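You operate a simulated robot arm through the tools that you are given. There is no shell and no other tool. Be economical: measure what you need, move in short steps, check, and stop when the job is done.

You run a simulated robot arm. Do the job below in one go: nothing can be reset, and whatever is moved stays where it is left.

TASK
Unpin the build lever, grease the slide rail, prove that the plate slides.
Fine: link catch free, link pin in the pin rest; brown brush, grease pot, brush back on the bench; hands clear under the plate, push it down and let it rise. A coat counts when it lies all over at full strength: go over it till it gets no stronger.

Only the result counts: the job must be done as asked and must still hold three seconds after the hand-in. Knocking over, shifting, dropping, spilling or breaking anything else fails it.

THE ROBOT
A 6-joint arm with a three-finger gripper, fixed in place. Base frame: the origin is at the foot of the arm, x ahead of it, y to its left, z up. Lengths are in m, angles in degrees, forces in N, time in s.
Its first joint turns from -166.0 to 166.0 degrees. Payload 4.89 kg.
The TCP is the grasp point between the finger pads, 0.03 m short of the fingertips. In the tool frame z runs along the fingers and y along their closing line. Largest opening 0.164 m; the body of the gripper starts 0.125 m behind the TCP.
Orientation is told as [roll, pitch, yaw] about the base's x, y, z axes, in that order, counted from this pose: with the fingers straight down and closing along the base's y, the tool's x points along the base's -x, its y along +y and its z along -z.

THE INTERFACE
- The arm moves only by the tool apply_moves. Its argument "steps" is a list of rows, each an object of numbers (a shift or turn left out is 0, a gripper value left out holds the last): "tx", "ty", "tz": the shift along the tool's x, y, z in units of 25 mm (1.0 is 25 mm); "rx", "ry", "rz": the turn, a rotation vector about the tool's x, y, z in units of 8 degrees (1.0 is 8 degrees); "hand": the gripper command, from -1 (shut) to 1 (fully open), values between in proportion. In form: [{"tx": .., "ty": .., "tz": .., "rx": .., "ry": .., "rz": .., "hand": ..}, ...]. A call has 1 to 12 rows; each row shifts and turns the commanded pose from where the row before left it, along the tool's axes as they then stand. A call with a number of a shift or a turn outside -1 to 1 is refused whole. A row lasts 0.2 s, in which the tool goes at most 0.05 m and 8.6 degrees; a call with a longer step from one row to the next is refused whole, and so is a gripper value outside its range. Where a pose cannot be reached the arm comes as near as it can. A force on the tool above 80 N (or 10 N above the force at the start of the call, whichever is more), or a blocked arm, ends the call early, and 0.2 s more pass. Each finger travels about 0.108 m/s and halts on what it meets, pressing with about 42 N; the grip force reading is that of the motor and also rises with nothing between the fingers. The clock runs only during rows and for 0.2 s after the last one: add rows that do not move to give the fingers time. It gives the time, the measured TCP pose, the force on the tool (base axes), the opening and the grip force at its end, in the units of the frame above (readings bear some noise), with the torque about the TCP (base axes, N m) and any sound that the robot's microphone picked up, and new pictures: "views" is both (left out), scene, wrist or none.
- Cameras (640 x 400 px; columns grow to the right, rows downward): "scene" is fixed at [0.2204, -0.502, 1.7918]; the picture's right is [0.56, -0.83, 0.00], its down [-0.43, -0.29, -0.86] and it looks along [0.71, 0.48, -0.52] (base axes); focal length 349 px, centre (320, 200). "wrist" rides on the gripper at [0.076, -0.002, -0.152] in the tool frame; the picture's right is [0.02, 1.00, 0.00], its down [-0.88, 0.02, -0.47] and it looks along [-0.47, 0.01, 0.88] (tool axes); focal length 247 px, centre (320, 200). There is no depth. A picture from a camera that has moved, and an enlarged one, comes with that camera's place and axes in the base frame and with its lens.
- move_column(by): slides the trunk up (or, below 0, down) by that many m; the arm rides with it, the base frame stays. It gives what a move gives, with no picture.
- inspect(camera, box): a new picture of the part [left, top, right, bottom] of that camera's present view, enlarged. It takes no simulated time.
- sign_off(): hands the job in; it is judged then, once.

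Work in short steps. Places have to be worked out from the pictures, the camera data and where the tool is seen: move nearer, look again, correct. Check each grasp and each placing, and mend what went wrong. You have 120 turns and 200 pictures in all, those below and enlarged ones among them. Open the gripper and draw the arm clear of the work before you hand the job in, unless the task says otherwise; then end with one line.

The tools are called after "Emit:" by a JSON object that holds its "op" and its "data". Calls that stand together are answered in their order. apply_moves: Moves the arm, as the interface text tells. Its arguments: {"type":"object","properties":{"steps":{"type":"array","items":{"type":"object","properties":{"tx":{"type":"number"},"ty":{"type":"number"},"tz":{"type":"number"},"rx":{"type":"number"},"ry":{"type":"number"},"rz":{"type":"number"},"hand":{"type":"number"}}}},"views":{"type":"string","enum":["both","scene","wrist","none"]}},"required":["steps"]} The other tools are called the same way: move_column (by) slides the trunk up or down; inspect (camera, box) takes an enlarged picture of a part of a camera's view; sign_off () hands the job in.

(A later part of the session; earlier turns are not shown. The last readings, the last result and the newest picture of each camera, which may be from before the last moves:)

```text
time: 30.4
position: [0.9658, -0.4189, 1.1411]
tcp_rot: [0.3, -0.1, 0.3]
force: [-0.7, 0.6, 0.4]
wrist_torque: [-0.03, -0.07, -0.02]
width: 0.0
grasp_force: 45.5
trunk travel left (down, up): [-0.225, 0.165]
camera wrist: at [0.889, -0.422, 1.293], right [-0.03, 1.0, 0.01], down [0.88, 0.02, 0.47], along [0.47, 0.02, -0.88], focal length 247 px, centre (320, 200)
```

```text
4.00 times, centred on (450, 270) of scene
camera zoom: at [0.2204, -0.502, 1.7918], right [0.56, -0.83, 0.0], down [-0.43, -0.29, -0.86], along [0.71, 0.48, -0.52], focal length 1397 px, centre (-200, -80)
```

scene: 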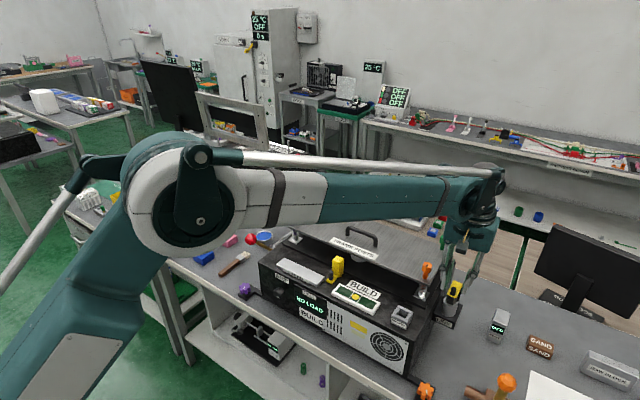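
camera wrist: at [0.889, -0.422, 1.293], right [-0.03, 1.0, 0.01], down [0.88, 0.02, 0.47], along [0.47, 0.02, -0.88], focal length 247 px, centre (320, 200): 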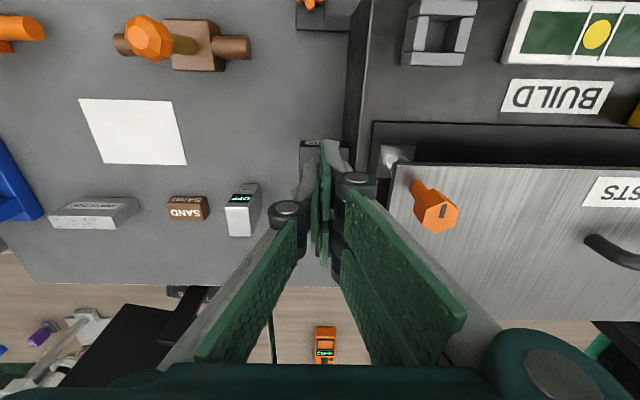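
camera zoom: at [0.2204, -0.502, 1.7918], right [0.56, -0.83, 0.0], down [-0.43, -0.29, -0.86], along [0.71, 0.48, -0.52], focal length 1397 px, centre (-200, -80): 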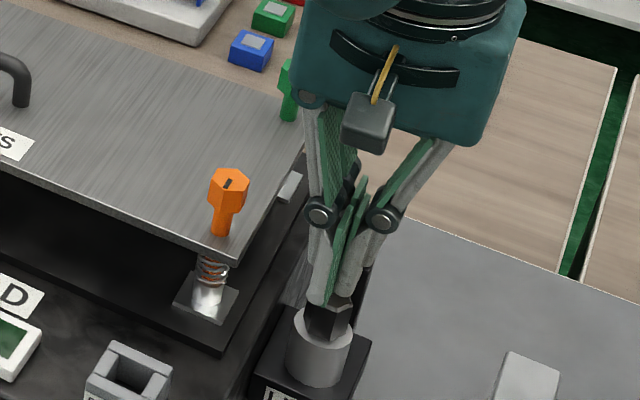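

Now push slowly toward +x on the flap face.

Emit:
{"op": "apply_moves", "data": {"steps": [{"tx": -0.5}, {"tx": -0.5}, {"tx": -0.5}, {"tx": -0.5}, {"tx": -0.4}, {"tx": -0.3}], "views": "none"}}

Emit:
{"op": "inspect", "data": {"camera": "scene", "box": [400, 220, 500, 320]}}

```text
time: 31.8
position: [1.0313, -0.4203, 1.1415]
tcp_rot: [0.3, 0.0, 0.1]
force: [-41.8, 6.2, -4.9]
wrist_torque: [0.16, 1.12, 0.3]
width: 0.0
grasp_force: 44.5
trunk travel left (down, up): [-0.225, 0.165]
```

```text
4.00 times, centred on (450, 270) of scene
camera zoom: at [0.2204, -0.502, 1.7918], right [0.56, -0.83, 0.0], down [-0.43, -0.29, -0.86], along [0.71, 0.48, -0.52], focal length 1397 px, centre (-200, -80)
```

zoom: 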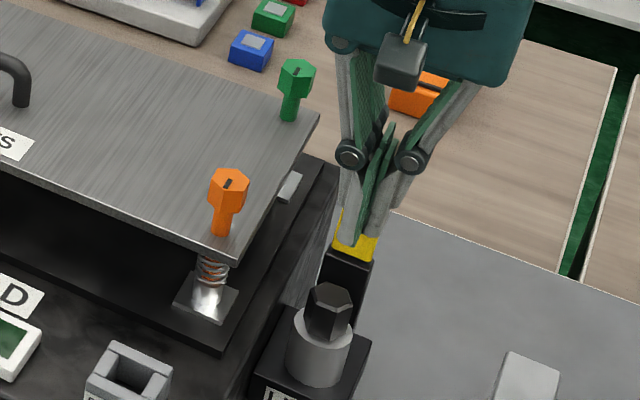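

The flap has met its back stop (42 N). I back away, rise and open to grasp the hex pin.

Emit:
{"op": "apply_moves", "data": {"steps": [{"tx": 0.6}, {"tx": 0.6}, {"tx": 0.4, "tz": -1}, {"tz": -1}, {"tz": -1, "hand": -0.5}, {"hand": -0.5}, {"hand": -0.5}], "views": "wrist"}}

Emit:
{"op": "inspect", "data": {"camera": "wrist", "box": [240, 80, 400, 200]}}

Emit:
{"op": "inspect", "data": {"camera": "scene", "box": [430, 265, 480, 330]}}

```text
time: 33.4
position: [0.9937, -0.4203, 1.2156]
tcp_rot: [0.3, -0.1, 0.4]
force: [0.5, 0.4, -1.0]
wrist_torque: [0.03, -0.02, 0.0]
width: 0.0406
grasp_force: 0.1
trunk travel left (down, up): [-0.225, 0.165]
camera wrist: at [0.9165, -0.4235, 1.3689], right [-0.03, 1.0, 0.01], down [0.88, 0.02, 0.47], along [0.47, 0.02, -0.88], focal length 247 px, centre (320, 200)
```

wrist: 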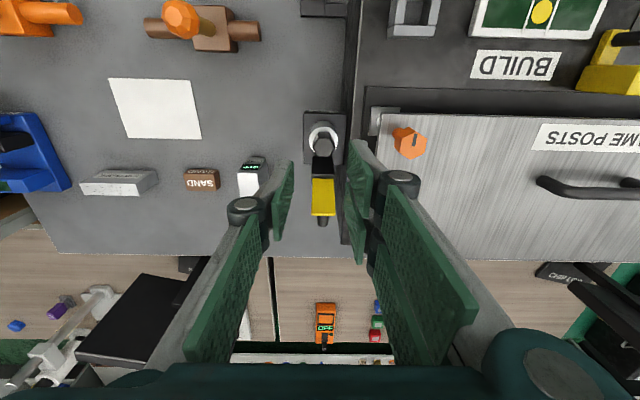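

```text
3.33 times, centred on (320, 140) of wrist
camera zoom: at [0.9165, -0.4235, 1.3689], right [-0.03, 1.0, 0.01], down [0.88, 0.02, 0.47], along [0.47, 0.02, -0.88], focal length 823 px, centre (320, 400)
```

zoom: 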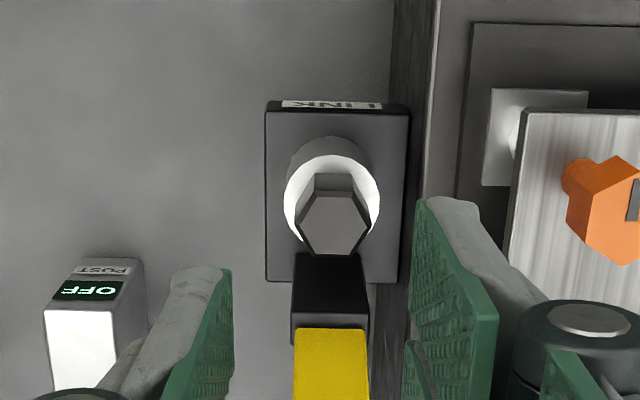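

```text
6.15 times, centred on (455, 298) of scene
camera zoom: at [0.2204, -0.502, 1.7918], right [0.56, -0.83, 0.0], down [-0.43, -0.29, -0.86], along [0.71, 0.48, -0.52], focal length 2150 px, centre (-511, -400)
```

zoom: 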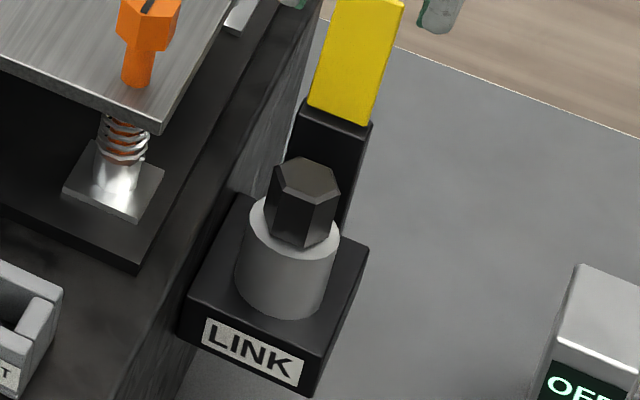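

The catch stays thrown fully back; the hex pin is centred near (1.001, -0.416), top z 1.064, vertices along y. I yaw -30° to grip its flats, then view.

Emit:
{"op": "apply_moves", "data": {"steps": [{"tx": -0.3, "ty": 0.16}, {"rz": 1}, {"rz": 1}, {"rz": 1}, {"rz": 0.75}, {"tz": 1}, {"tz": 1}, {"tz": 0.6}], "views": "wrist"}}

Emit:
{"op": "inspect", "data": {"camera": "wrist", "box": [240, 90, 400, 210]}}

Emit:
{"op": "inspect", "data": {"camera": "scene", "box": [410, 240, 500, 330]}}

```text
time: 35.2
position: [1.0013, -0.4156, 1.1483]
tcp_rot: [0.3, 0.1, -29.8]
force: [-0.6, -0.7, -1.0]
wrist_torque: [-0.01, -0.02, 0.01]
width: 0.0411
grasp_force: 0.1
trunk travel left (down, up): [-0.225, 0.165]
camera wrist: at [0.9331, -0.3798, 1.3019], right [0.48, 0.88, 0.01], down [0.77, -0.42, 0.47], along [0.42, -0.22, -0.88], focal length 247 px, centre (320, 200)
```

wrist: 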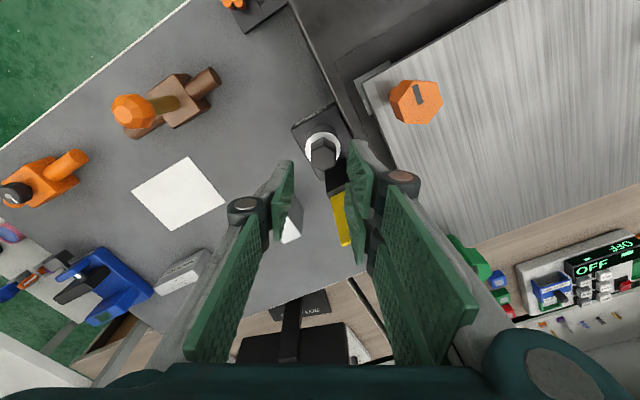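

```text
3.33 times, centred on (320, 150) of wrist
camera zoom: at [0.9331, -0.3798, 1.3019], right [0.48, 0.88, 0.01], down [0.77, -0.42, 0.47], along [0.42, -0.22, -0.88], focal length 823 px, centre (320, 367)
```

zoom: 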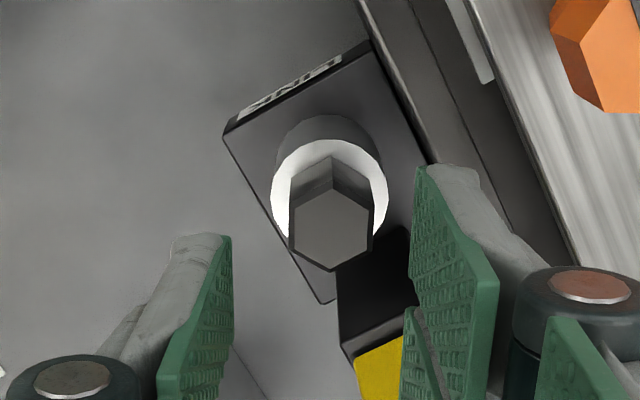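

```text
4.44 times, centred on (455, 285) of scene
camera zoom: at [0.2204, -0.502, 1.7918], right [0.56, -0.83, 0.0], down [-0.43, -0.29, -0.86], along [0.71, 0.48, -0.52], focal length 1552 px, centre (-280, -178)
```

zoom: 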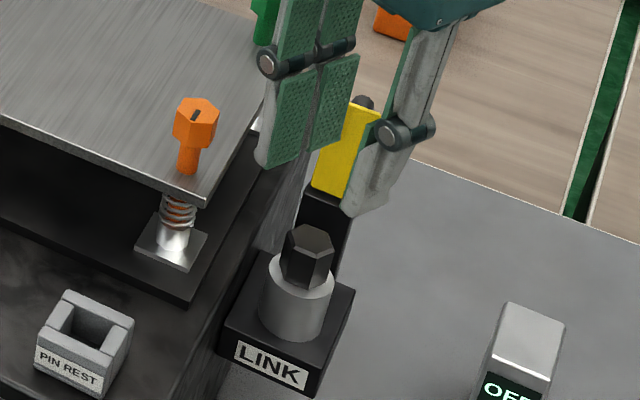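

Flats are aligned. The hinge post sits right behind the pin, so I offset 10 mm toward the front before descending, and check again above it.

Emit:
{"op": "apply_moves", "data": {"steps": [{"tx": 0.4}, {"tz": 1}, {"tz": 0.6}], "views": "wrist"}}

Emit:
{"op": "inspect", "data": {"camera": "wrist", "box": [240, 100, 400, 220]}}

Emit:
{"op": "inspect", "data": {"camera": "scene", "box": [410, 240, 500, 330]}}

```text
time: 36.0
position: [0.9926, -0.4114, 1.1105]
tcp_rot: [0.3, 0.0, -29.7]
force: [-0.5, -0.8, 1.5]
wrist_torque: [-0.02, -0.07, -0.01]
width: 0.0412
grasp_force: 0.1
trunk travel left (down, up): [-0.225, 0.165]
camera wrist: at [0.9237, -0.3745, 1.263], right [0.48, 0.88, 0.01], down [0.77, -0.42, 0.47], along [0.42, -0.22, -0.88], focal length 247 px, centre (320, 200)
```

wrist: 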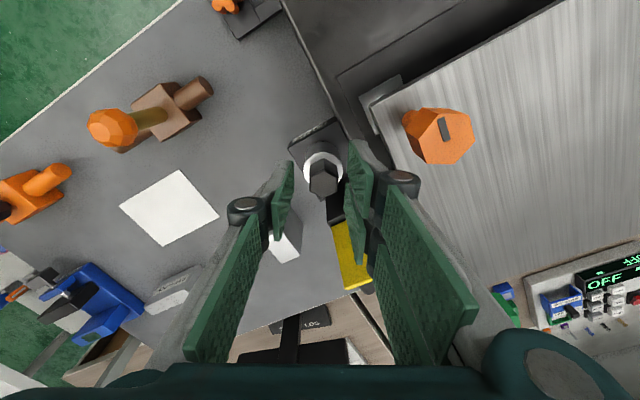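

```text
3.33 times, centred on (320, 160) of wrist
camera zoom: at [0.9237, -0.3745, 1.263], right [0.48, 0.88, 0.01], down [0.77, -0.42, 0.47], along [0.42, -0.22, -0.88], focal length 823 px, centre (320, 333)
```

zoom: 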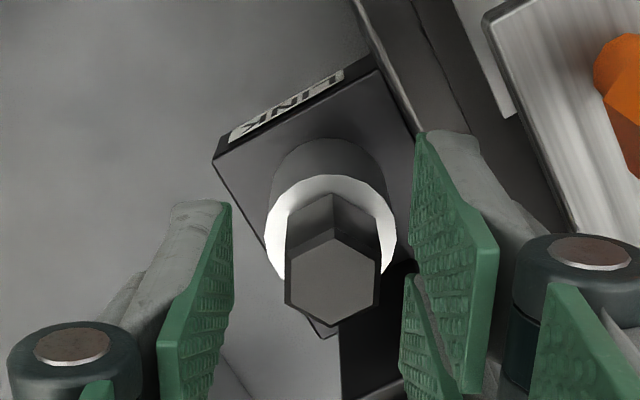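

```text
4.44 times, centred on (455, 285) of scene
camera zoom: at [0.2204, -0.502, 1.7918], right [0.56, -0.83, 0.0], down [-0.43, -0.29, -0.86], along [0.71, 0.48, -0.52], focal length 1552 px, centre (-280, -178)
```

zoom: 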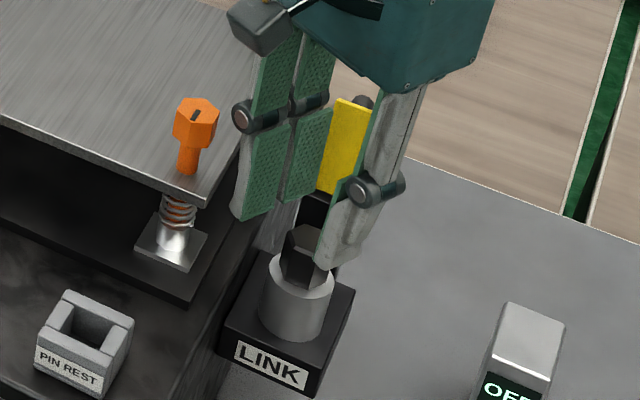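

The hinge post's front is actually ~20 mm behind the pin, so clearance suffices. I narrow the opening slightly and descend onto the hex head, then close.

Emit:
{"op": "apply_moves", "data": {"steps": [{"hand": -0.6}, {"tz": 0.5}, {"tz": 0.5}, {"tz": 0.4}], "views": "wrist"}}

Emit:
{"op": "inspect", "data": {"camera": "wrist", "box": [240, 100, 400, 220]}}

```text
time: 37.0
position: [0.9926, -0.41, 1.0744]
tcp_rot: [0.2, 0.1, -29.7]
force: [-0.1, -0.4, -0.1]
wrist_torque: [-0.02, 0.02, 0.02]
width: 0.0328
grasp_force: 0.1
trunk travel left (down, up): [-0.225, 0.165]
camera wrist: at [0.9243, -0.3743, 1.2278], right [0.48, 0.88, 0.01], down [0.77, -0.42, 0.47], along [0.42, -0.22, -0.88], focal length 247 px, centre (320, 200)
```

wrist: 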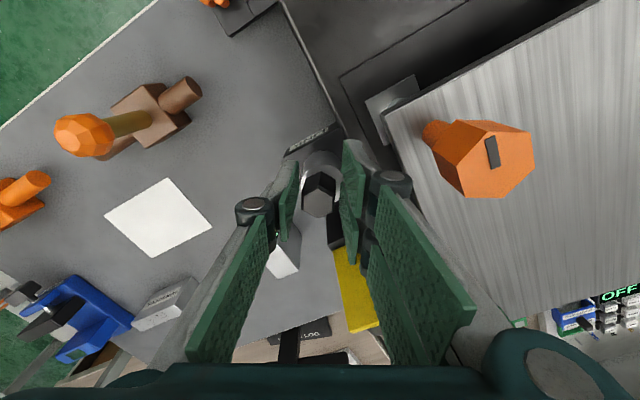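

```text
3.33 times, centred on (320, 160) of wrist
camera zoom: at [0.9243, -0.3743, 1.2278], right [0.48, 0.88, 0.01], down [0.77, -0.42, 0.47], along [0.42, -0.22, -0.88], focal length 823 px, centre (320, 333)
```

zoom: 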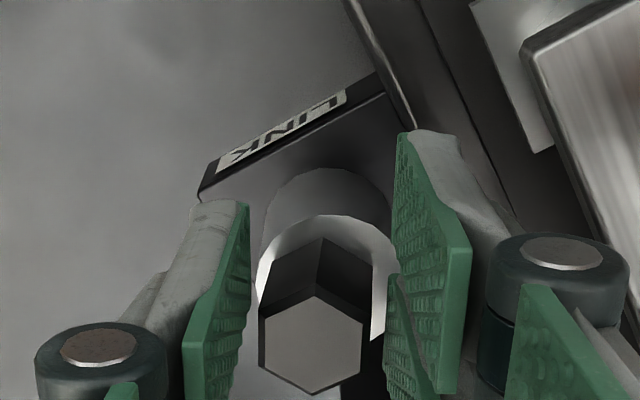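

Aligned to within ~2 mm. I close on the hex.

Emit:
{"op": "apply_moves", "data": {"steps": [{"ty": -0.08}, {"hand": -0.8}, {"hand": -1}, {}, {}], "views": "none"}}

Emit:
{"op": "apply_moves", "data": {"steps": [{"tz": -0.3}, {"tz": -0.3}, {"tz": -0.4}, {}], "views": "wrist"}}

Emit:
{"op": "inspect", "data": {"camera": "scene", "box": [410, 240, 500, 330]}}

```text
time: 38.2
position: [0.9931, -0.4107, 1.0738]
tcp_rot: [0.3, 0.1, -29.7]
force: [7.1, 12.8, 0.5]
wrist_torque: [0.57, -0.3, 0.16]
width: 0.0252
grasp_force: 42.4
trunk travel left (down, up): [-0.225, 0.165]
```

```text
time: 39.2
position: [0.9919, -0.4133, 1.0994]
tcp_rot: [0.3, 0.1, -29.7]
force: [5.1, 7.9, -0.6]
wrist_torque: [0.59, -0.35, 0.14]
width: 0.0252
grasp_force: 42.0
trunk travel left (down, up): [-0.225, 0.165]
camera wrist: at [0.9234, -0.3762, 1.253], right [0.48, 0.88, 0.01], down [0.77, -0.42, 0.47], along [0.42, -0.22, -0.88], focal length 247 px, centre (320, 200)
```

wrist: 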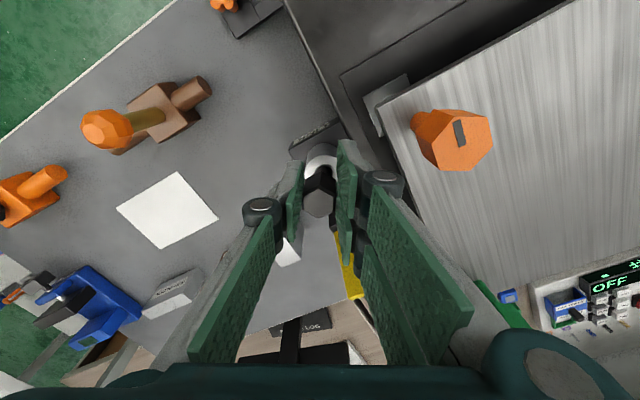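

```text
4.44 times, centred on (455, 285) of scene
camera zoom: at [0.2204, -0.502, 1.7918], right [0.56, -0.83, 0.0], down [-0.43, -0.29, -0.86], along [0.71, 0.48, -0.52], focal length 1552 px, centre (-280, -178)
```

zoom: 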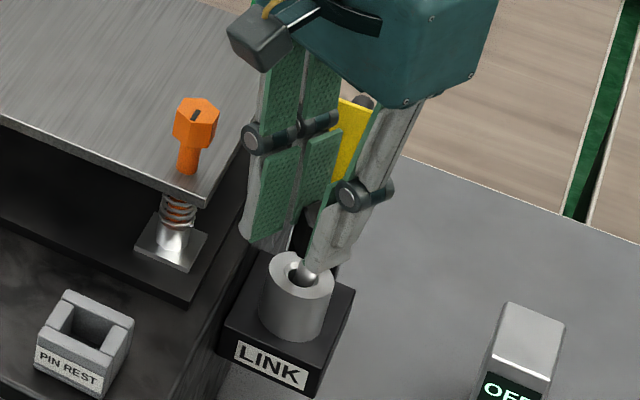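

The pin rises, with a round shaft below the hex. I keep lifting until it is out.

Emit:
{"op": "apply_moves", "data": {"steps": [{"tz": -0.6}, {"tz": -0.6}, {"tz": -0.8}, {"tz": -1}, {"tz": -1}, {}], "views": "wrist"}}

Emit:
{"op": "inspect", "data": {"camera": "scene", "box": [390, 220, 500, 340]}}

```text
time: 40.6
position: [0.9913, -0.4115, 1.2011]
tcp_rot: [0.3, 0.0, -29.7]
force: [0.2, 0.5, -1.1]
wrist_torque: [-0.02, -0.01, -0.01]
width: 0.025
grasp_force: 41.9
trunk travel left (down, up): [-0.225, 0.165]
camera wrist: at [0.9226, -0.3757, 1.3534], right [0.48, 0.88, 0.01], down [0.77, -0.42, 0.47], along [0.42, -0.22, -0.88], focal length 247 px, centre (320, 200)
```

wrist: 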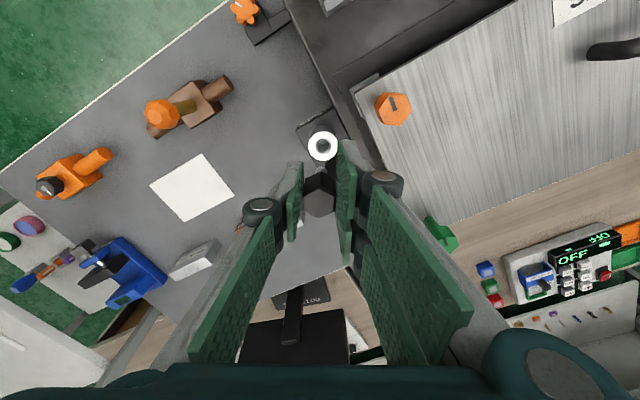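

```text
3.33 times, centred on (445, 280) of scene
camera zoom: at [0.2204, -0.502, 1.7918], right [0.56, -0.83, 0.0], down [-0.43, -0.29, -0.86], along [0.71, 0.48, -0.52], focal length 1164 px, centre (-97, -67)
```

zoom: 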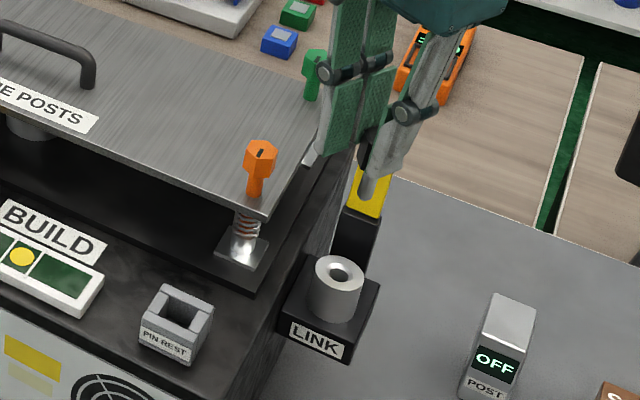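

The pin is out. I un-yaw, draw back toward the base, then move over near the pin rest.

Emit:
{"op": "apply_moves", "data": {"steps": [{"rz": -1}, {"rz": -1}, {"rz": -1}, {"rz": -0.7}, {"tx": 1}, {"tx": 1}, {"tx": 1}, {"tx": 1}, {"tx": 1}, {"tx": 0.6}], "views": "none"}}

Emit:
{"op": "apply_moves", "data": {"steps": [{"ty": 1}, {"ty": 1}, {"ty": 1}], "views": "wrist"}}

Emit:
{"op": "inspect", "data": {"camera": "scene", "box": [340, 220, 450, 340]}}

Emit:
{"op": "inspect", "data": {"camera": "wrist", "box": [250, 80, 390, 200]}}

```text
time: 42.8
position: [0.8521, -0.4116, 1.2007]
tcp_rot: [0.3, -0.1, -0.1]
force: [-0.5, 0.1, -1.0]
wrist_torque: [0.04, 0.08, -0.04]
width: 0.0249
grasp_force: 42.0
trunk travel left (down, up): [-0.225, 0.165]
```

```text
time: 43.6
position: [0.85, -0.3371, 1.1992]
tcp_rot: [0.3, 0.0, -0.2]
force: [0.3, -0.7, -0.8]
wrist_torque: [0.14, 0.01, -0.02]
width: 0.0248
grasp_force: 42.3
trunk travel left (down, up): [-0.225, 0.165]
camera wrist: at [0.7732, -0.3395, 1.3525], right [-0.02, 1.0, 0.01], down [0.88, 0.01, 0.47], along [0.47, 0.01, -0.88], focal length 247 px, centre (320, 200)
```

wrist: 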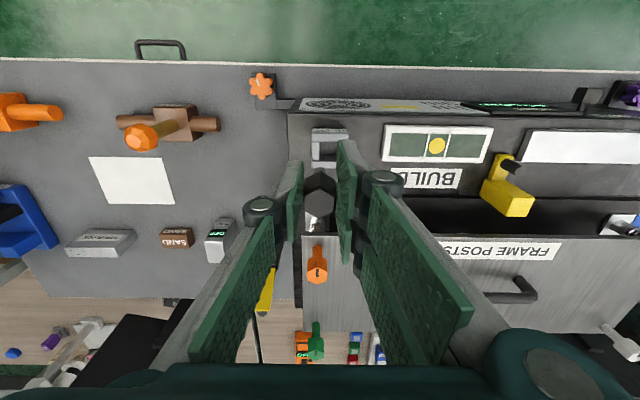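

```text
3.33 times, centred on (395, 280) of scene
camera zoom: at [0.2204, -0.502, 1.7918], right [0.56, -0.83, 0.0], down [-0.43, -0.29, -0.86], along [0.71, 0.48, -0.52], focal length 1164 px, centre (70, -67)
```

zoom: 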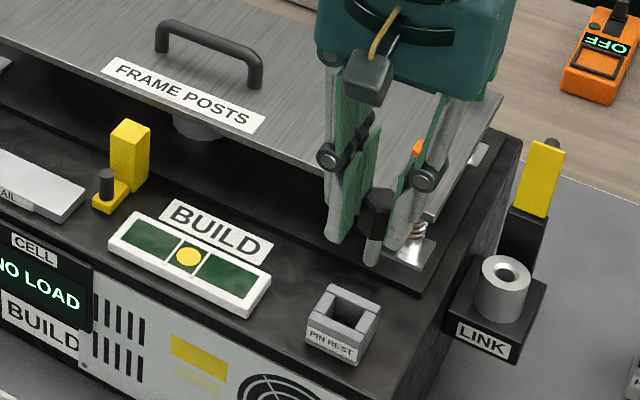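

```text
3.33 times, centred on (320, 140) of wrist
camera zoom: at [0.7732, -0.3395, 1.3525], right [-0.02, 1.0, 0.01], down [0.88, 0.01, 0.47], along [0.47, 0.01, -0.88], focal length 823 px, centre (320, 400)
```

zoom: 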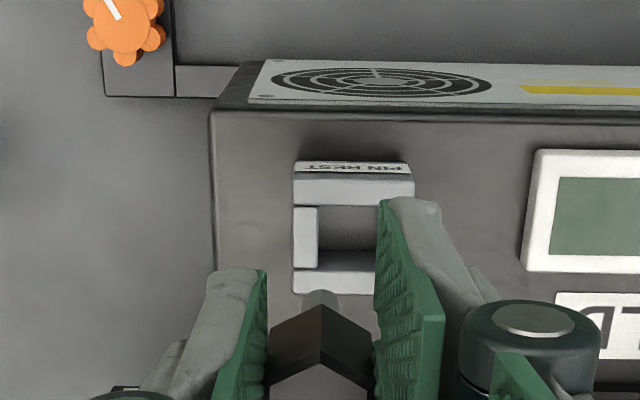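

The rest is ~46 mm square with a ~27 mm hole, centred near (0.868, -0.324); the hex (29 mm) will sit on top with its shaft in the hole. I move over and zoom before lowering.

Emit:
{"op": "apply_moves", "data": {"steps": [{"tx": -0.32, "ty": 0.54}, {"tz": 0.8}, {}], "views": "wrist"}}

Emit:
{"op": "inspect", "data": {"camera": "scene", "box": [370, 265, 430, 335]}}

Emit:
{"op": "inspect", "data": {"camera": "wrist", "box": [270, 80, 380, 190]}}

```text
time: 44.4
position: [0.8583, -0.3234, 1.1801]
tcp_rot: [0.2, -0.1, -0.2]
force: [-0.3, 0.5, -0.6]
wrist_torque: [-0.01, 0.06, -0.02]
width: 0.0247
grasp_force: 41.4
trunk travel left (down, up): [-0.225, 0.165]
camera wrist: at [0.7813, -0.3253, 1.333], right [-0.02, 1.0, 0.01], down [0.88, 0.01, 0.47], along [0.47, 0.01, -0.88], focal length 247 px, centre (320, 200)
```

wrist: 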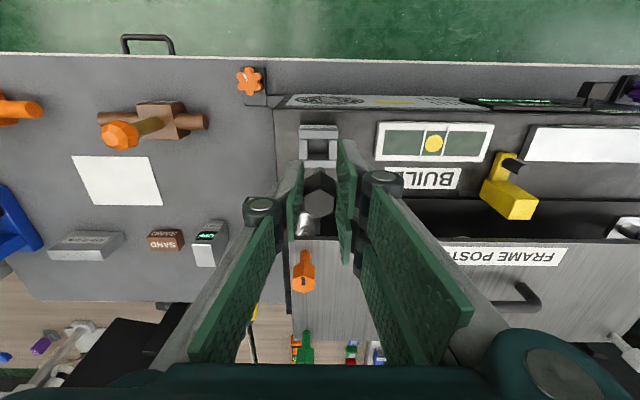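

```text
5.71 times, centred on (400, 300) of scene
camera zoom: at [0.2204, -0.502, 1.7918], right [0.56, -0.83, 0.0], down [-0.43, -0.29, -0.86], along [0.71, 0.48, -0.52], focal length 1996 px, centre (-137, -371)
```

zoom: 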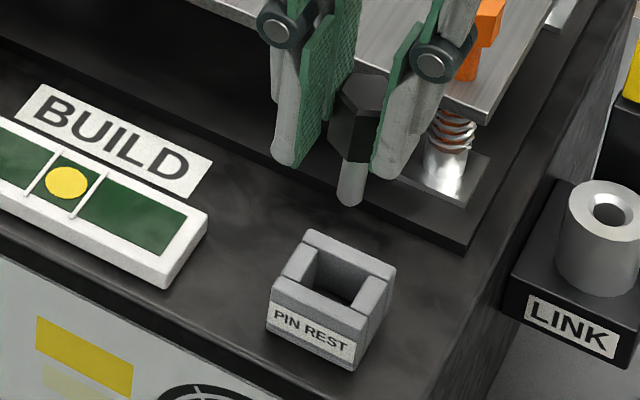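

```text
3.64 times, centred on (325, 135) of wrist
camera zoom: at [0.7813, -0.3253, 1.333], right [-0.02, 1.0, 0.01], down [0.88, 0.01, 0.47], along [0.47, 0.01, -0.88], focal length 898 px, centre (302, 436)
```

zoom: 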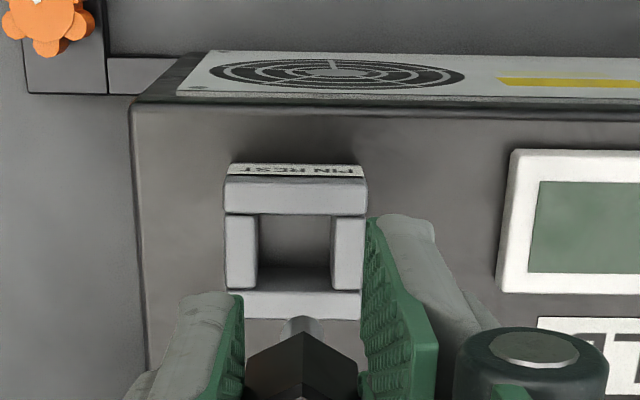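

Refined rest centre ≈ (0.862, -0.325), top z ≈ 1.058; shaft tip is ~74 mm under the TCP. I correct x and lower partway.

Emit:
{"op": "apply_moves", "data": {"steps": [{"tx": 0.24, "ty": -0.04}, {"tz": 0.8}, {"tz": 0.8}, {"tz": 0.4}, {}], "views": "wrist"}}

Emit:
{"op": "inspect", "data": {"camera": "scene", "box": [370, 265, 430, 335]}}

Emit:
{"op": "inspect", "data": {"camera": "wrist", "box": [270, 100, 380, 210]}}

```text
time: 45.6
position: [0.8524, -0.3244, 1.1308]
tcp_rot: [0.3, -0.1, -0.2]
force: [0.2, -0.3, -0.9]
wrist_torque: [0.0, 0.04, -0.01]
width: 0.0246
grasp_force: 41.5
trunk travel left (down, up): [-0.225, 0.165]
camera wrist: at [0.7762, -0.3266, 1.2836], right [-0.02, 1.0, 0.01], down [0.88, 0.01, 0.47], along [0.47, 0.01, -0.88], focal length 247 px, centre (320, 200)
```

wrist: 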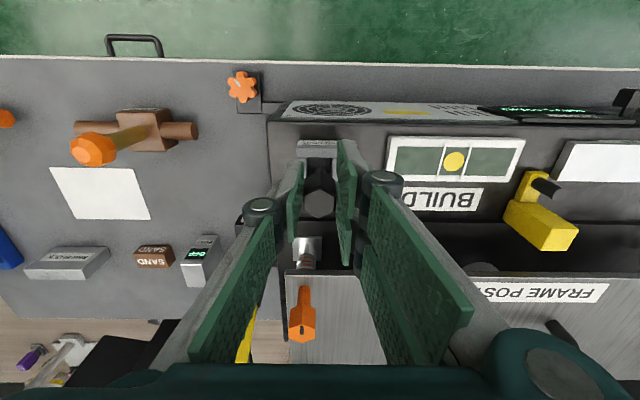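

```text
5.71 times, centred on (400, 300) of scene
camera zoom: at [0.2204, -0.502, 1.7918], right [0.56, -0.83, 0.0], down [-0.43, -0.29, -0.86], along [0.71, 0.48, -0.52], focal length 1996 px, centre (-137, -371)
```

zoom: 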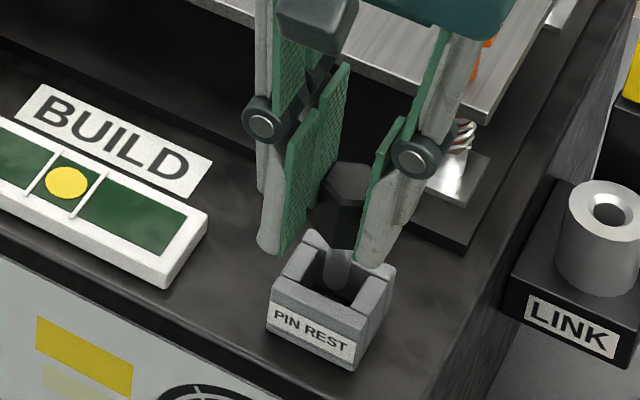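

```text
3.64 times, centred on (325, 155) of wrist
camera zoom: at [0.7762, -0.3266, 1.2836], right [-0.02, 1.0, 0.01], down [0.88, 0.01, 0.47], along [0.47, 0.01, -0.88], focal length 898 px, centre (302, 364)
```

zoom: 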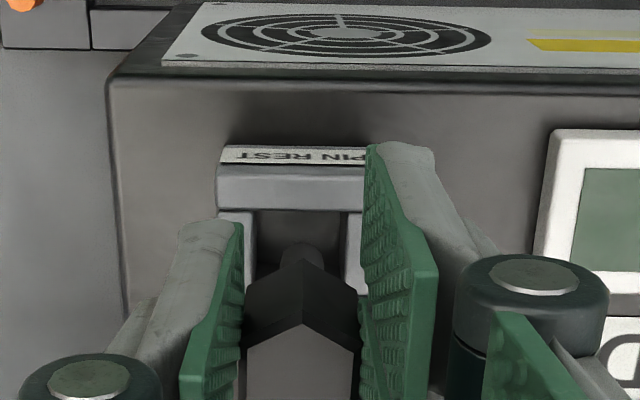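

The shaft is centred entering the hole. I lower until the hex touches.

Emit:
{"op": "apply_moves", "data": {"steps": [{"tz": 0.4}, {"tz": 0.3}, {"tz": 0.2}, {"tz": 0.2}], "views": "none"}}

Emit:
{"op": "inspect", "data": {"camera": "scene", "box": [370, 265, 430, 335]}}

```text
time: 46.6
position: [0.8518, -0.3233, 1.1049]
tcp_rot: [0.3, -0.2, -0.1]
force: [-2.2, 0.8, 31.8]
wrist_torque: [0.07, -0.34, 0.03]
width: 0.0245
grasp_force: 41.8
trunk travel left (down, up): [-0.225, 0.165]
```

```text
5.71 times, centred on (400, 300) of scene
camera zoom: at [0.2204, -0.502, 1.7918], right [0.56, -0.83, 0.0], down [-0.43, -0.29, -0.86], along [0.71, 0.48, -0.52], focal length 1996 px, centre (-137, -371)
```

zoom: 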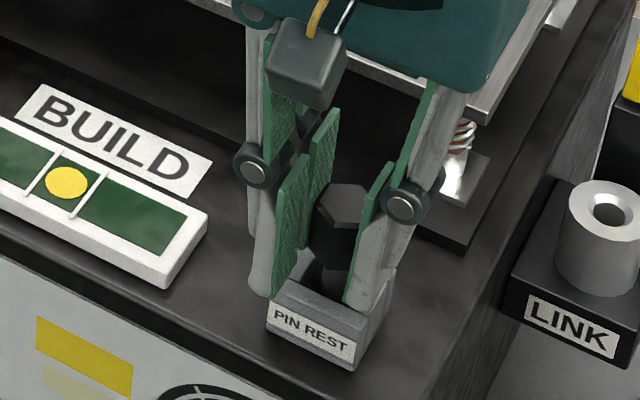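

Contact at 32 N up. I look closely to see what rests on what.

Emit:
{"op": "inspect", "data": {"camera": "scene", "box": [385, 282, 420, 318]}}

Emit:
{"op": "inspect", "data": {"camera": "wrist", "box": [280, 110, 370, 220]}}

```text
11.11 times, centred on (402, 300) of scene
camera zoom: at [0.2204, -0.502, 1.7918], right [0.56, -0.83, 0.0], down [-0.43, -0.29, -0.86], along [0.71, 0.48, -0.52], focal length 3881 px, centre (-597, -911)
```

zoom: 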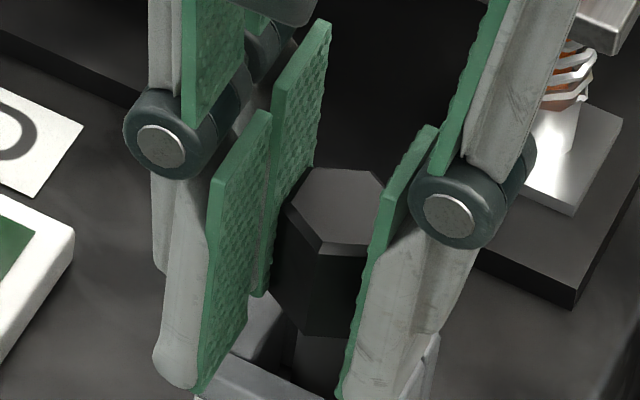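

```text
3.64 times, centred on (325, 165) of wrist
camera zoom: at [0.7747, -0.326, 1.2572], right [-0.02, 1.0, 0.0], down [0.88, 0.01, 0.48], along [0.48, 0.01, -0.88], focal length 898 px, centre (302, 327)
```

zoom: 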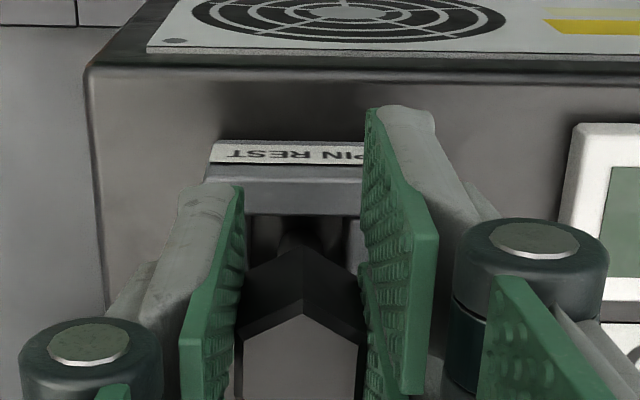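

I ease off the pressure slightly and open gently.

Emit:
{"op": "apply_moves", "data": {"steps": [{"tz": -0.12}, {"hand": -0.9}, {"hand": -0.75}, {"hand": -0.6}, {"hand": -0.55}, {}], "views": "none"}}

Emit:
{"op": "inspect", "data": {"camera": "scene", "box": [370, 265, 430, 335]}}

Emit:
{"op": "inspect", "data": {"camera": "wrist", "box": [280, 110, 370, 220]}}

```text
time: 48.0
position: [0.8535, -0.3248, 1.1067]
tcp_rot: [0.3, 0.0, -0.1]
force: [-0.3, 0.2, -0.7]
wrist_torque: [0.02, 0.0, -0.01]
width: 0.0371
grasp_force: 0.1
trunk travel left (down, up): [-0.225, 0.165]
```

```text
5.71 times, centred on (400, 300) of scene
camera zoom: at [0.2204, -0.502, 1.7918], right [0.56, -0.83, 0.0], down [-0.43, -0.29, -0.86], along [0.71, 0.48, -0.52], focal length 1996 px, centre (-137, -371)
```

zoom: 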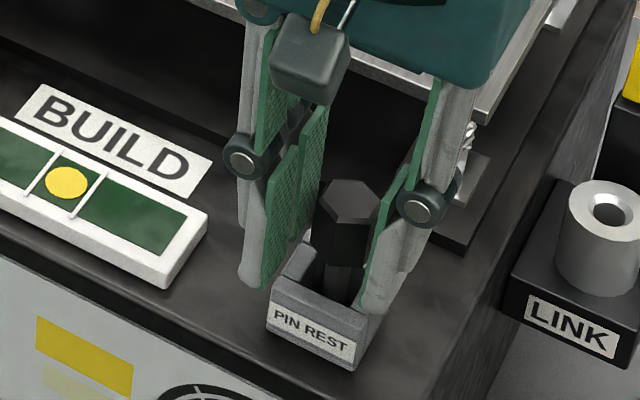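

```text
3.64 times, centred on (325, 165) of wrist
camera zoom: at [0.7761, -0.3266, 1.2587], right [-0.02, 1.0, 0.01], down [0.88, 0.01, 0.47], along [0.47, 0.01, -0.88], focal length 898 px, centre (302, 327)
```

zoom: 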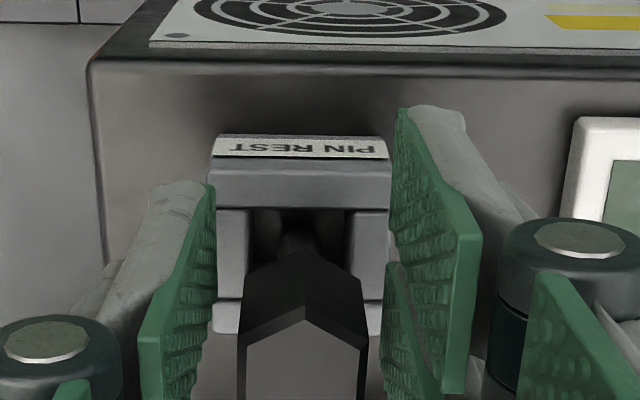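

The pin stands in the rest. I rise clear and check it.

Emit:
{"op": "apply_moves", "data": {"steps": [{"tz": -0.5}, {"tz": -0.7}, {"tz": -1}, {"tz": -1}, {"tz": -1}, {"tx": 1}, {"tx": 1}], "views": "wrist"}}

Emit:
{"op": "inspect", "data": {"camera": "scene", "box": [370, 265, 480, 335]}}

Emit:
{"op": "inspect", "data": {"camera": "wrist", "box": [270, 110, 380, 220]}}

```text
time: 49.6
position: [0.8027, -0.3246, 1.2111]
tcp_rot: [0.2, -0.1, -0.2]
force: [1.2, -0.3, -0.2]
wrist_torque: [0.01, 0.13, -0.03]
width: 0.037
grasp_force: 0.0
trunk travel left (down, up): [-0.225, 0.165]
camera wrist: at [0.7257, -0.3265, 1.3638], right [-0.02, 1.0, 0.01], down [0.88, 0.01, 0.47], along [0.47, 0.01, -0.88], focal length 247 px, centre (320, 200)
```

wrist: 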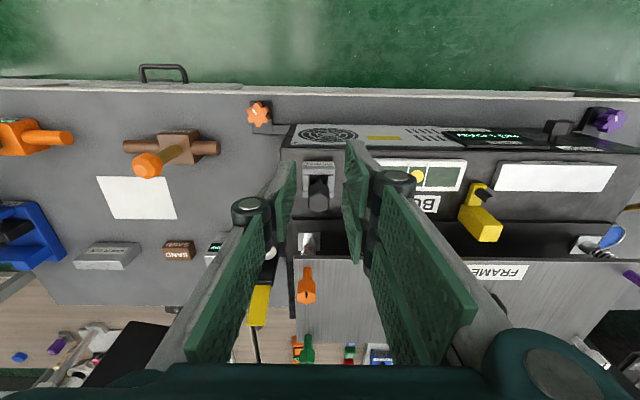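

```text
5.71 times, centred on (425, 300) of scene
camera zoom: at [0.2204, -0.502, 1.7918], right [0.56, -0.83, 0.0], down [-0.43, -0.29, -0.86], along [0.71, 0.48, -0.52], focal length 1996 px, centre (-280, -371)
```

zoom: 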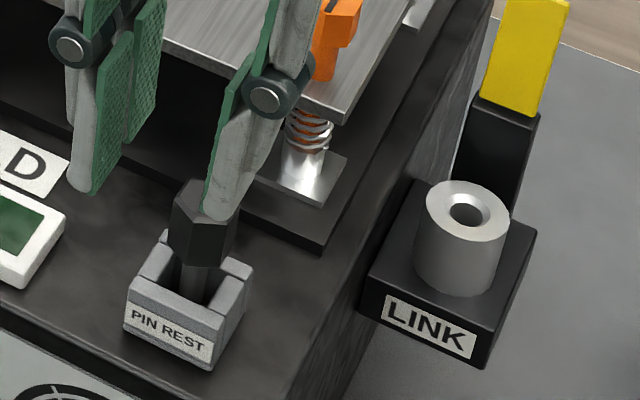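

```text
3.64 times, centred on (325, 165) of wrist
camera zoom: at [0.7257, -0.3265, 1.3638], right [-0.02, 1.0, 0.01], down [0.88, 0.01, 0.47], along [0.47, 0.01, -0.88], focal length 898 px, centre (302, 327)
```

zoom: 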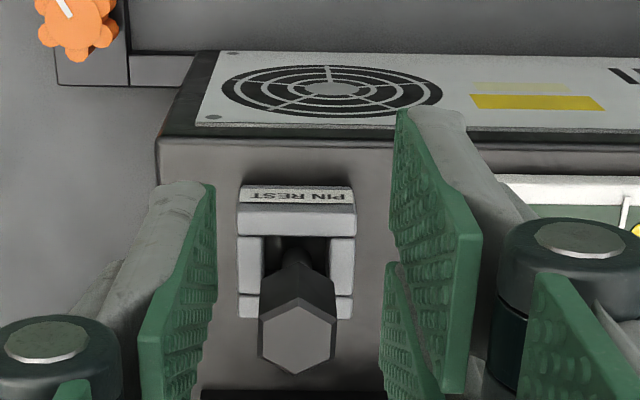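

The catch stands open and the pin stands in the rest. Next the brush and pot: I travel to +y to measure them.

Emit:
{"op": "apply_moves", "data": {"steps": [{"ty": 1, "tx": 0.2}, {"ty": 1, "tx": 0.2}, {"ty": 1, "tx": 0.2}, {"ty": 1, "tx": 0.2}, {"ty": 1, "tx": 0.2}, {"ty": 1, "tx": 0.2}, {"ty": 1, "tx": 0.2}, {"ty": 1, "tx": 0.2}, {"ty": 1, "tx": 0.2}, {"ty": 1, "tx": 0.2}, {"ty": 1}, {"ty": 1}], "views": "none"}}

Emit:
{"op": "apply_moves", "data": {"steps": [{"ty": 1}, {"ty": 1}, {"ty": 1}, {"ty": 1}, {"ty": 1}, {"ty": 1}, {"ty": 1}, {"ty": 1}, {"ty": 1}, {"ty": 1}, {"ty": 1}, {"ty": 1, "hand": 0}], "views": "none"}}

Emit:
{"op": "apply_moves", "data": {"steps": [{"ty": 1}, {"ty": 1}, {"ty": 1}, {"ty": 1}, {"ty": 0.5}, {"hand": -0.3}], "views": "wrist"}}

Emit:
{"op": "inspect", "data": {"camera": "wrist", "box": [220, 60, 420, 260]}}

```text
time: 52.2
position: [0.7528, -0.0247, 1.213]
tcp_rot: [0.3, -0.1, -0.2]
force: [-1.1, -0.2, 0.3]
wrist_torque: [0.11, 0.02, 0.02]
width: 0.0368
grasp_force: 0.0
trunk travel left (down, up): [-0.225, 0.165]
```

```text
time: 54.8
position: [0.7556, 0.2757, 1.2149]
tcp_rot: [0.3, -0.2, -0.1]
force: [-0.8, -0.4, 0.9]
wrist_torque: [0.08, -0.01, -0.02]
width: 0.082
grasp_force: 0.0
trunk travel left (down, up): [-0.225, 0.165]
```

```text
time: 56.2
position: [0.7554, 0.3892, 1.2148]
tcp_rot: [0.4, -0.1, 0.0]
force: [0.3, 0.2, 0.3]
wrist_torque: [-0.07, -0.02, -0.02]
width: 0.0573
grasp_force: 0.0
trunk travel left (down, up): [-0.225, 0.165]
camera wrist: at [0.6777, 0.3863, 1.3667], right [-0.02, 1.0, 0.01], down [0.88, 0.01, 0.47], along [0.47, 0.01, -0.88], focal length 247 px, centre (320, 200)
```

wrist: 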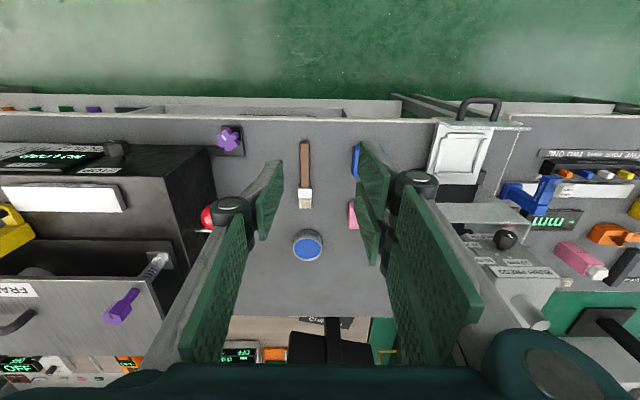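

```text
2.00 times, centred on (320, 160) of wrist
camera zoom: at [0.6777, 0.3863, 1.3667], right [-0.02, 1.0, 0.01], down [0.88, 0.01, 0.47], along [0.47, 0.01, -0.88], focal length 494 px, centre (320, 280)
```

zoom: 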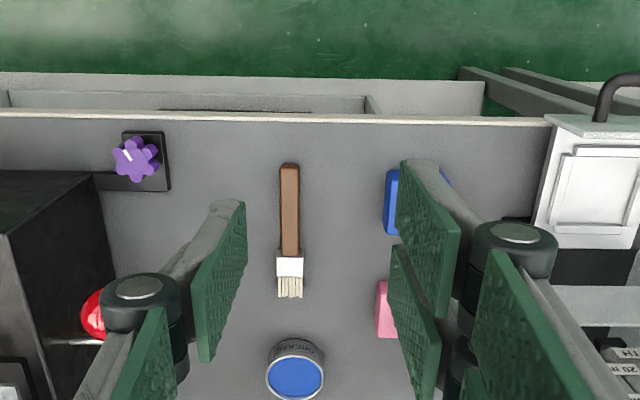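

The pot is labelled GREASE, near (1.075, 0.364, top ~0.885). The brush lies along x from (0.81) to (0.97) at y≈0.358 on the bench at z≈0.85. I tilt the tool 30° outward so the brush will later point down, and approach the handle.

Emit:
{"op": "apply_moves", "data": {"steps": [{"ry": -1}, {"ry": -1}, {"ry": -1}, {"ry": -0.75}], "views": "none"}}

Emit:
{"op": "apply_moves", "data": {"steps": [{"tx": 0.21, "tz": 0.96, "ty": -0.12}, {"tx": 0.21, "tz": 0.96, "ty": -0.12}, {"tx": 0.21, "tz": 0.96, "ty": -0.12}, {"tx": 0.21, "tz": 0.96, "ty": -0.12}, {"tx": 0.21, "tz": 0.96, "ty": -0.12}, {"tx": 0.21, "tz": 0.96, "ty": -0.12}, {"tx": 0.21, "tz": 0.96, "ty": -0.12}, {"tx": 0.21, "tz": 0.96, "ty": -0.12}, {"tx": 0.21, "tz": 0.96, "ty": -0.12}, {"tx": 0.21, "tz": 0.96, "ty": -0.12}], "views": "both"}}

Emit:
{"op": "inspect", "data": {"camera": "scene", "box": [200, 210, 300, 300]}}

Emit:
{"op": "inspect", "data": {"camera": "wrist", "box": [250, 60, 390, 200]}}

```text
time: 57.2
position: [0.7555, 0.3875, 1.2147]
tcp_rot: [0.3, -30.1, -0.4]
force: [0.8, -0.1, 0.3]
wrist_torque: [0.03, 0.01, -0.01]
width: 0.0575
grasp_force: 0.0
trunk travel left (down, up): [-0.225, 0.165]
```

```text
time: 59.4
position: [0.8302, 0.3586, 0.9806]
tcp_rot: [0.4, -30.1, -0.4]
force: [-0.7, -0.8, 0.2]
wrist_torque: [0.02, -0.08, 0.0]
width: 0.0573
grasp_force: 0.0
trunk travel left (down, up): [-0.225, 0.165]
camera wrist: at [0.6869, 0.3575, 1.0748], right [-0.02, 1.0, -0.01], down [0.52, 0.01, 0.85], along [0.85, 0.01, -0.53], focal length 247 px, centre (320, 200)
```

scene: 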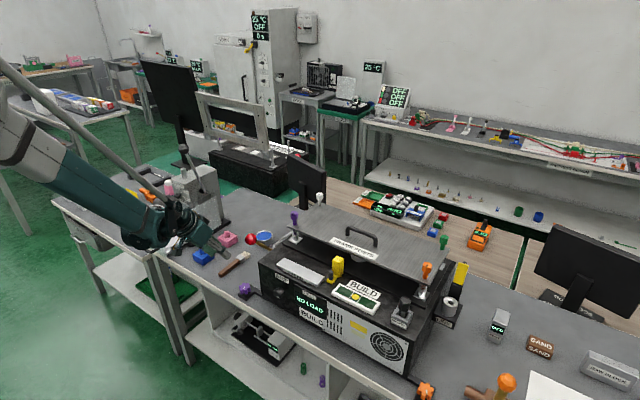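
wrist: 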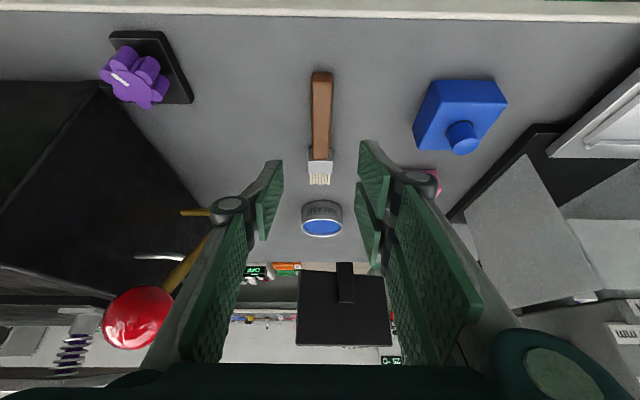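

```text
4.44 times, centred on (250, 255) of scene
camera zoom: at [0.2204, -0.502, 1.7918], right [0.56, -0.83, 0.0], down [-0.43, -0.29, -0.86], along [0.71, 0.48, -0.52], focal length 1552 px, centre (631, -44)
```

zoom: 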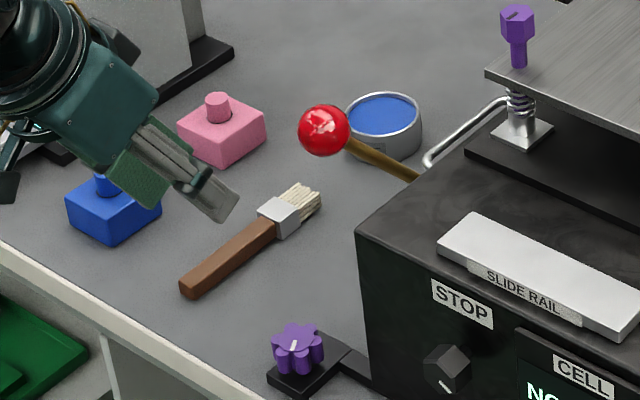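

```text
2.86 times, centred on (320, 130) of wrist
camera zoom: at [0.6869, 0.3575, 1.0748], right [-0.02, 1.0, -0.01], down [0.52, 0.01, 0.85], along [0.85, 0.01, -0.53], focal length 706 px, centre (320, 400)
```

zoom: 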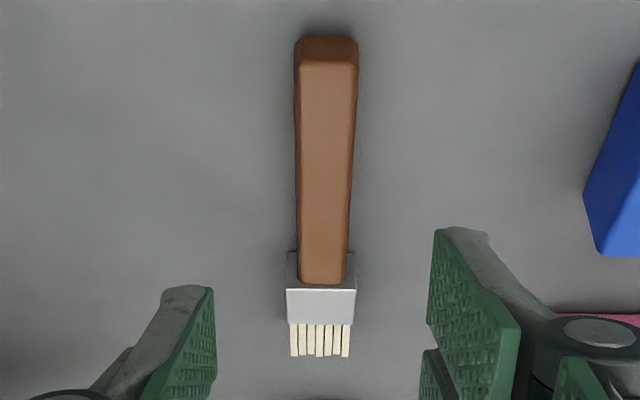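

Brush is centred between the fingers; handle from x≈0.825 to 0.93, top ≈0.862. I descend to the handle middle slowly.

Emit:
{"op": "apply_moves", "data": {"steps": [{"tx": 0.16, "tz": 0.97, "ty": 0.05}, {"tx": 0.16, "tz": 0.97}, {"tx": 0.16, "tz": 0.97}, {"tx": 0.08, "tz": 0.5}, {"tx": 0.08, "tz": 0.45}], "views": "wrist"}}

Emit:
{"op": "inspect", "data": {"camera": "scene", "box": [210, 230, 280, 290]}}

Emit:
{"op": "inspect", "data": {"camera": "wrist", "box": [250, 100, 390, 220]}}

```text
time: 60.6
position: [0.8638, 0.3633, 0.8939]
tcp_rot: [0.6, -30.4, -0.3]
force: [6.2, 32.9, 66.9]
wrist_torque: [3.4, 0.75, -0.7]
width: 0.0807
grasp_force: 23.0
trunk travel left (down, up): [-0.225, 0.165]
camera wrist: at [0.721, 0.3612, 0.9867], right [-0.02, 1.0, 0.0], down [0.52, 0.01, 0.85], along [0.85, 0.01, -0.52], focal length 247 px, centre (320, 200)
```

wrist: 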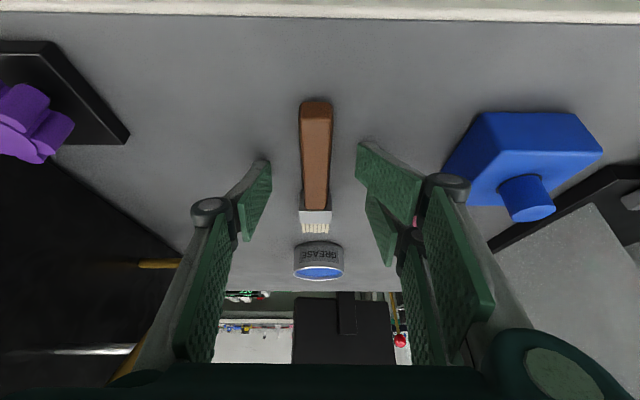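

```text
6.67 times, centred on (245, 260) of scene
camera zoom: at [0.2204, -0.502, 1.7918], right [0.56, -0.83, 0.0], down [-0.43, -0.29, -0.86], along [0.71, 0.48, -0.52], focal length 2329 px, centre (820, -200)
```

zoom: 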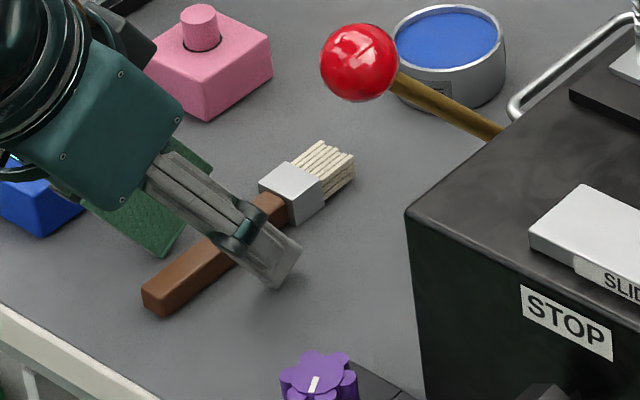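

```text
3.33 times, centred on (320, 160) of wrist
camera zoom: at [0.721, 0.3612, 0.9867], right [-0.02, 1.0, 0.0], down [0.52, 0.01, 0.85], along [0.85, 0.01, -0.52], focal length 823 px, centre (320, 333)
```

zoom: 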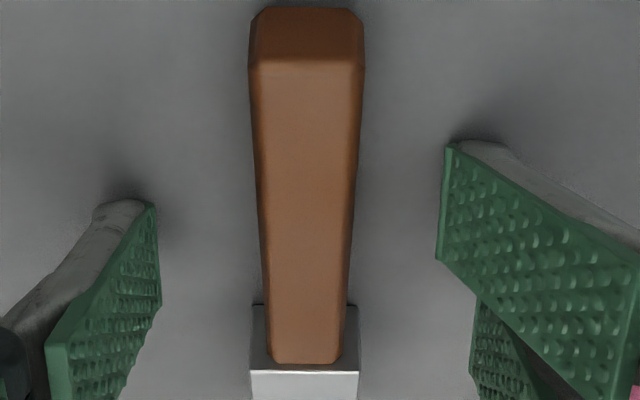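

The bench was touched (67 N): the two-pad finger's corner is lower at this tilt. I raise, reduce tilt to about 18° so both fingers can grip the handle, and come down again.

Emit:
{"op": "apply_moves", "data": {"steps": [{"tx": -0.3, "tz": -0.52}, {"tx": -0.3, "tz": -0.52}, {"ry": 0.75}, {"ry": 0.75}, {"hand": -0.4}], "views": "none"}}

```text
time: 61.8
position: [0.865, 0.3613, 0.9192]
tcp_rot: [0.3, -18.0, -0.3]
force: [-0.5, 0.7, -0.1]
wrist_torque: [0.04, 0.01, 0.01]
width: 0.0492
grasp_force: 0.1
trunk travel left (down, up): [-0.225, 0.165]
```

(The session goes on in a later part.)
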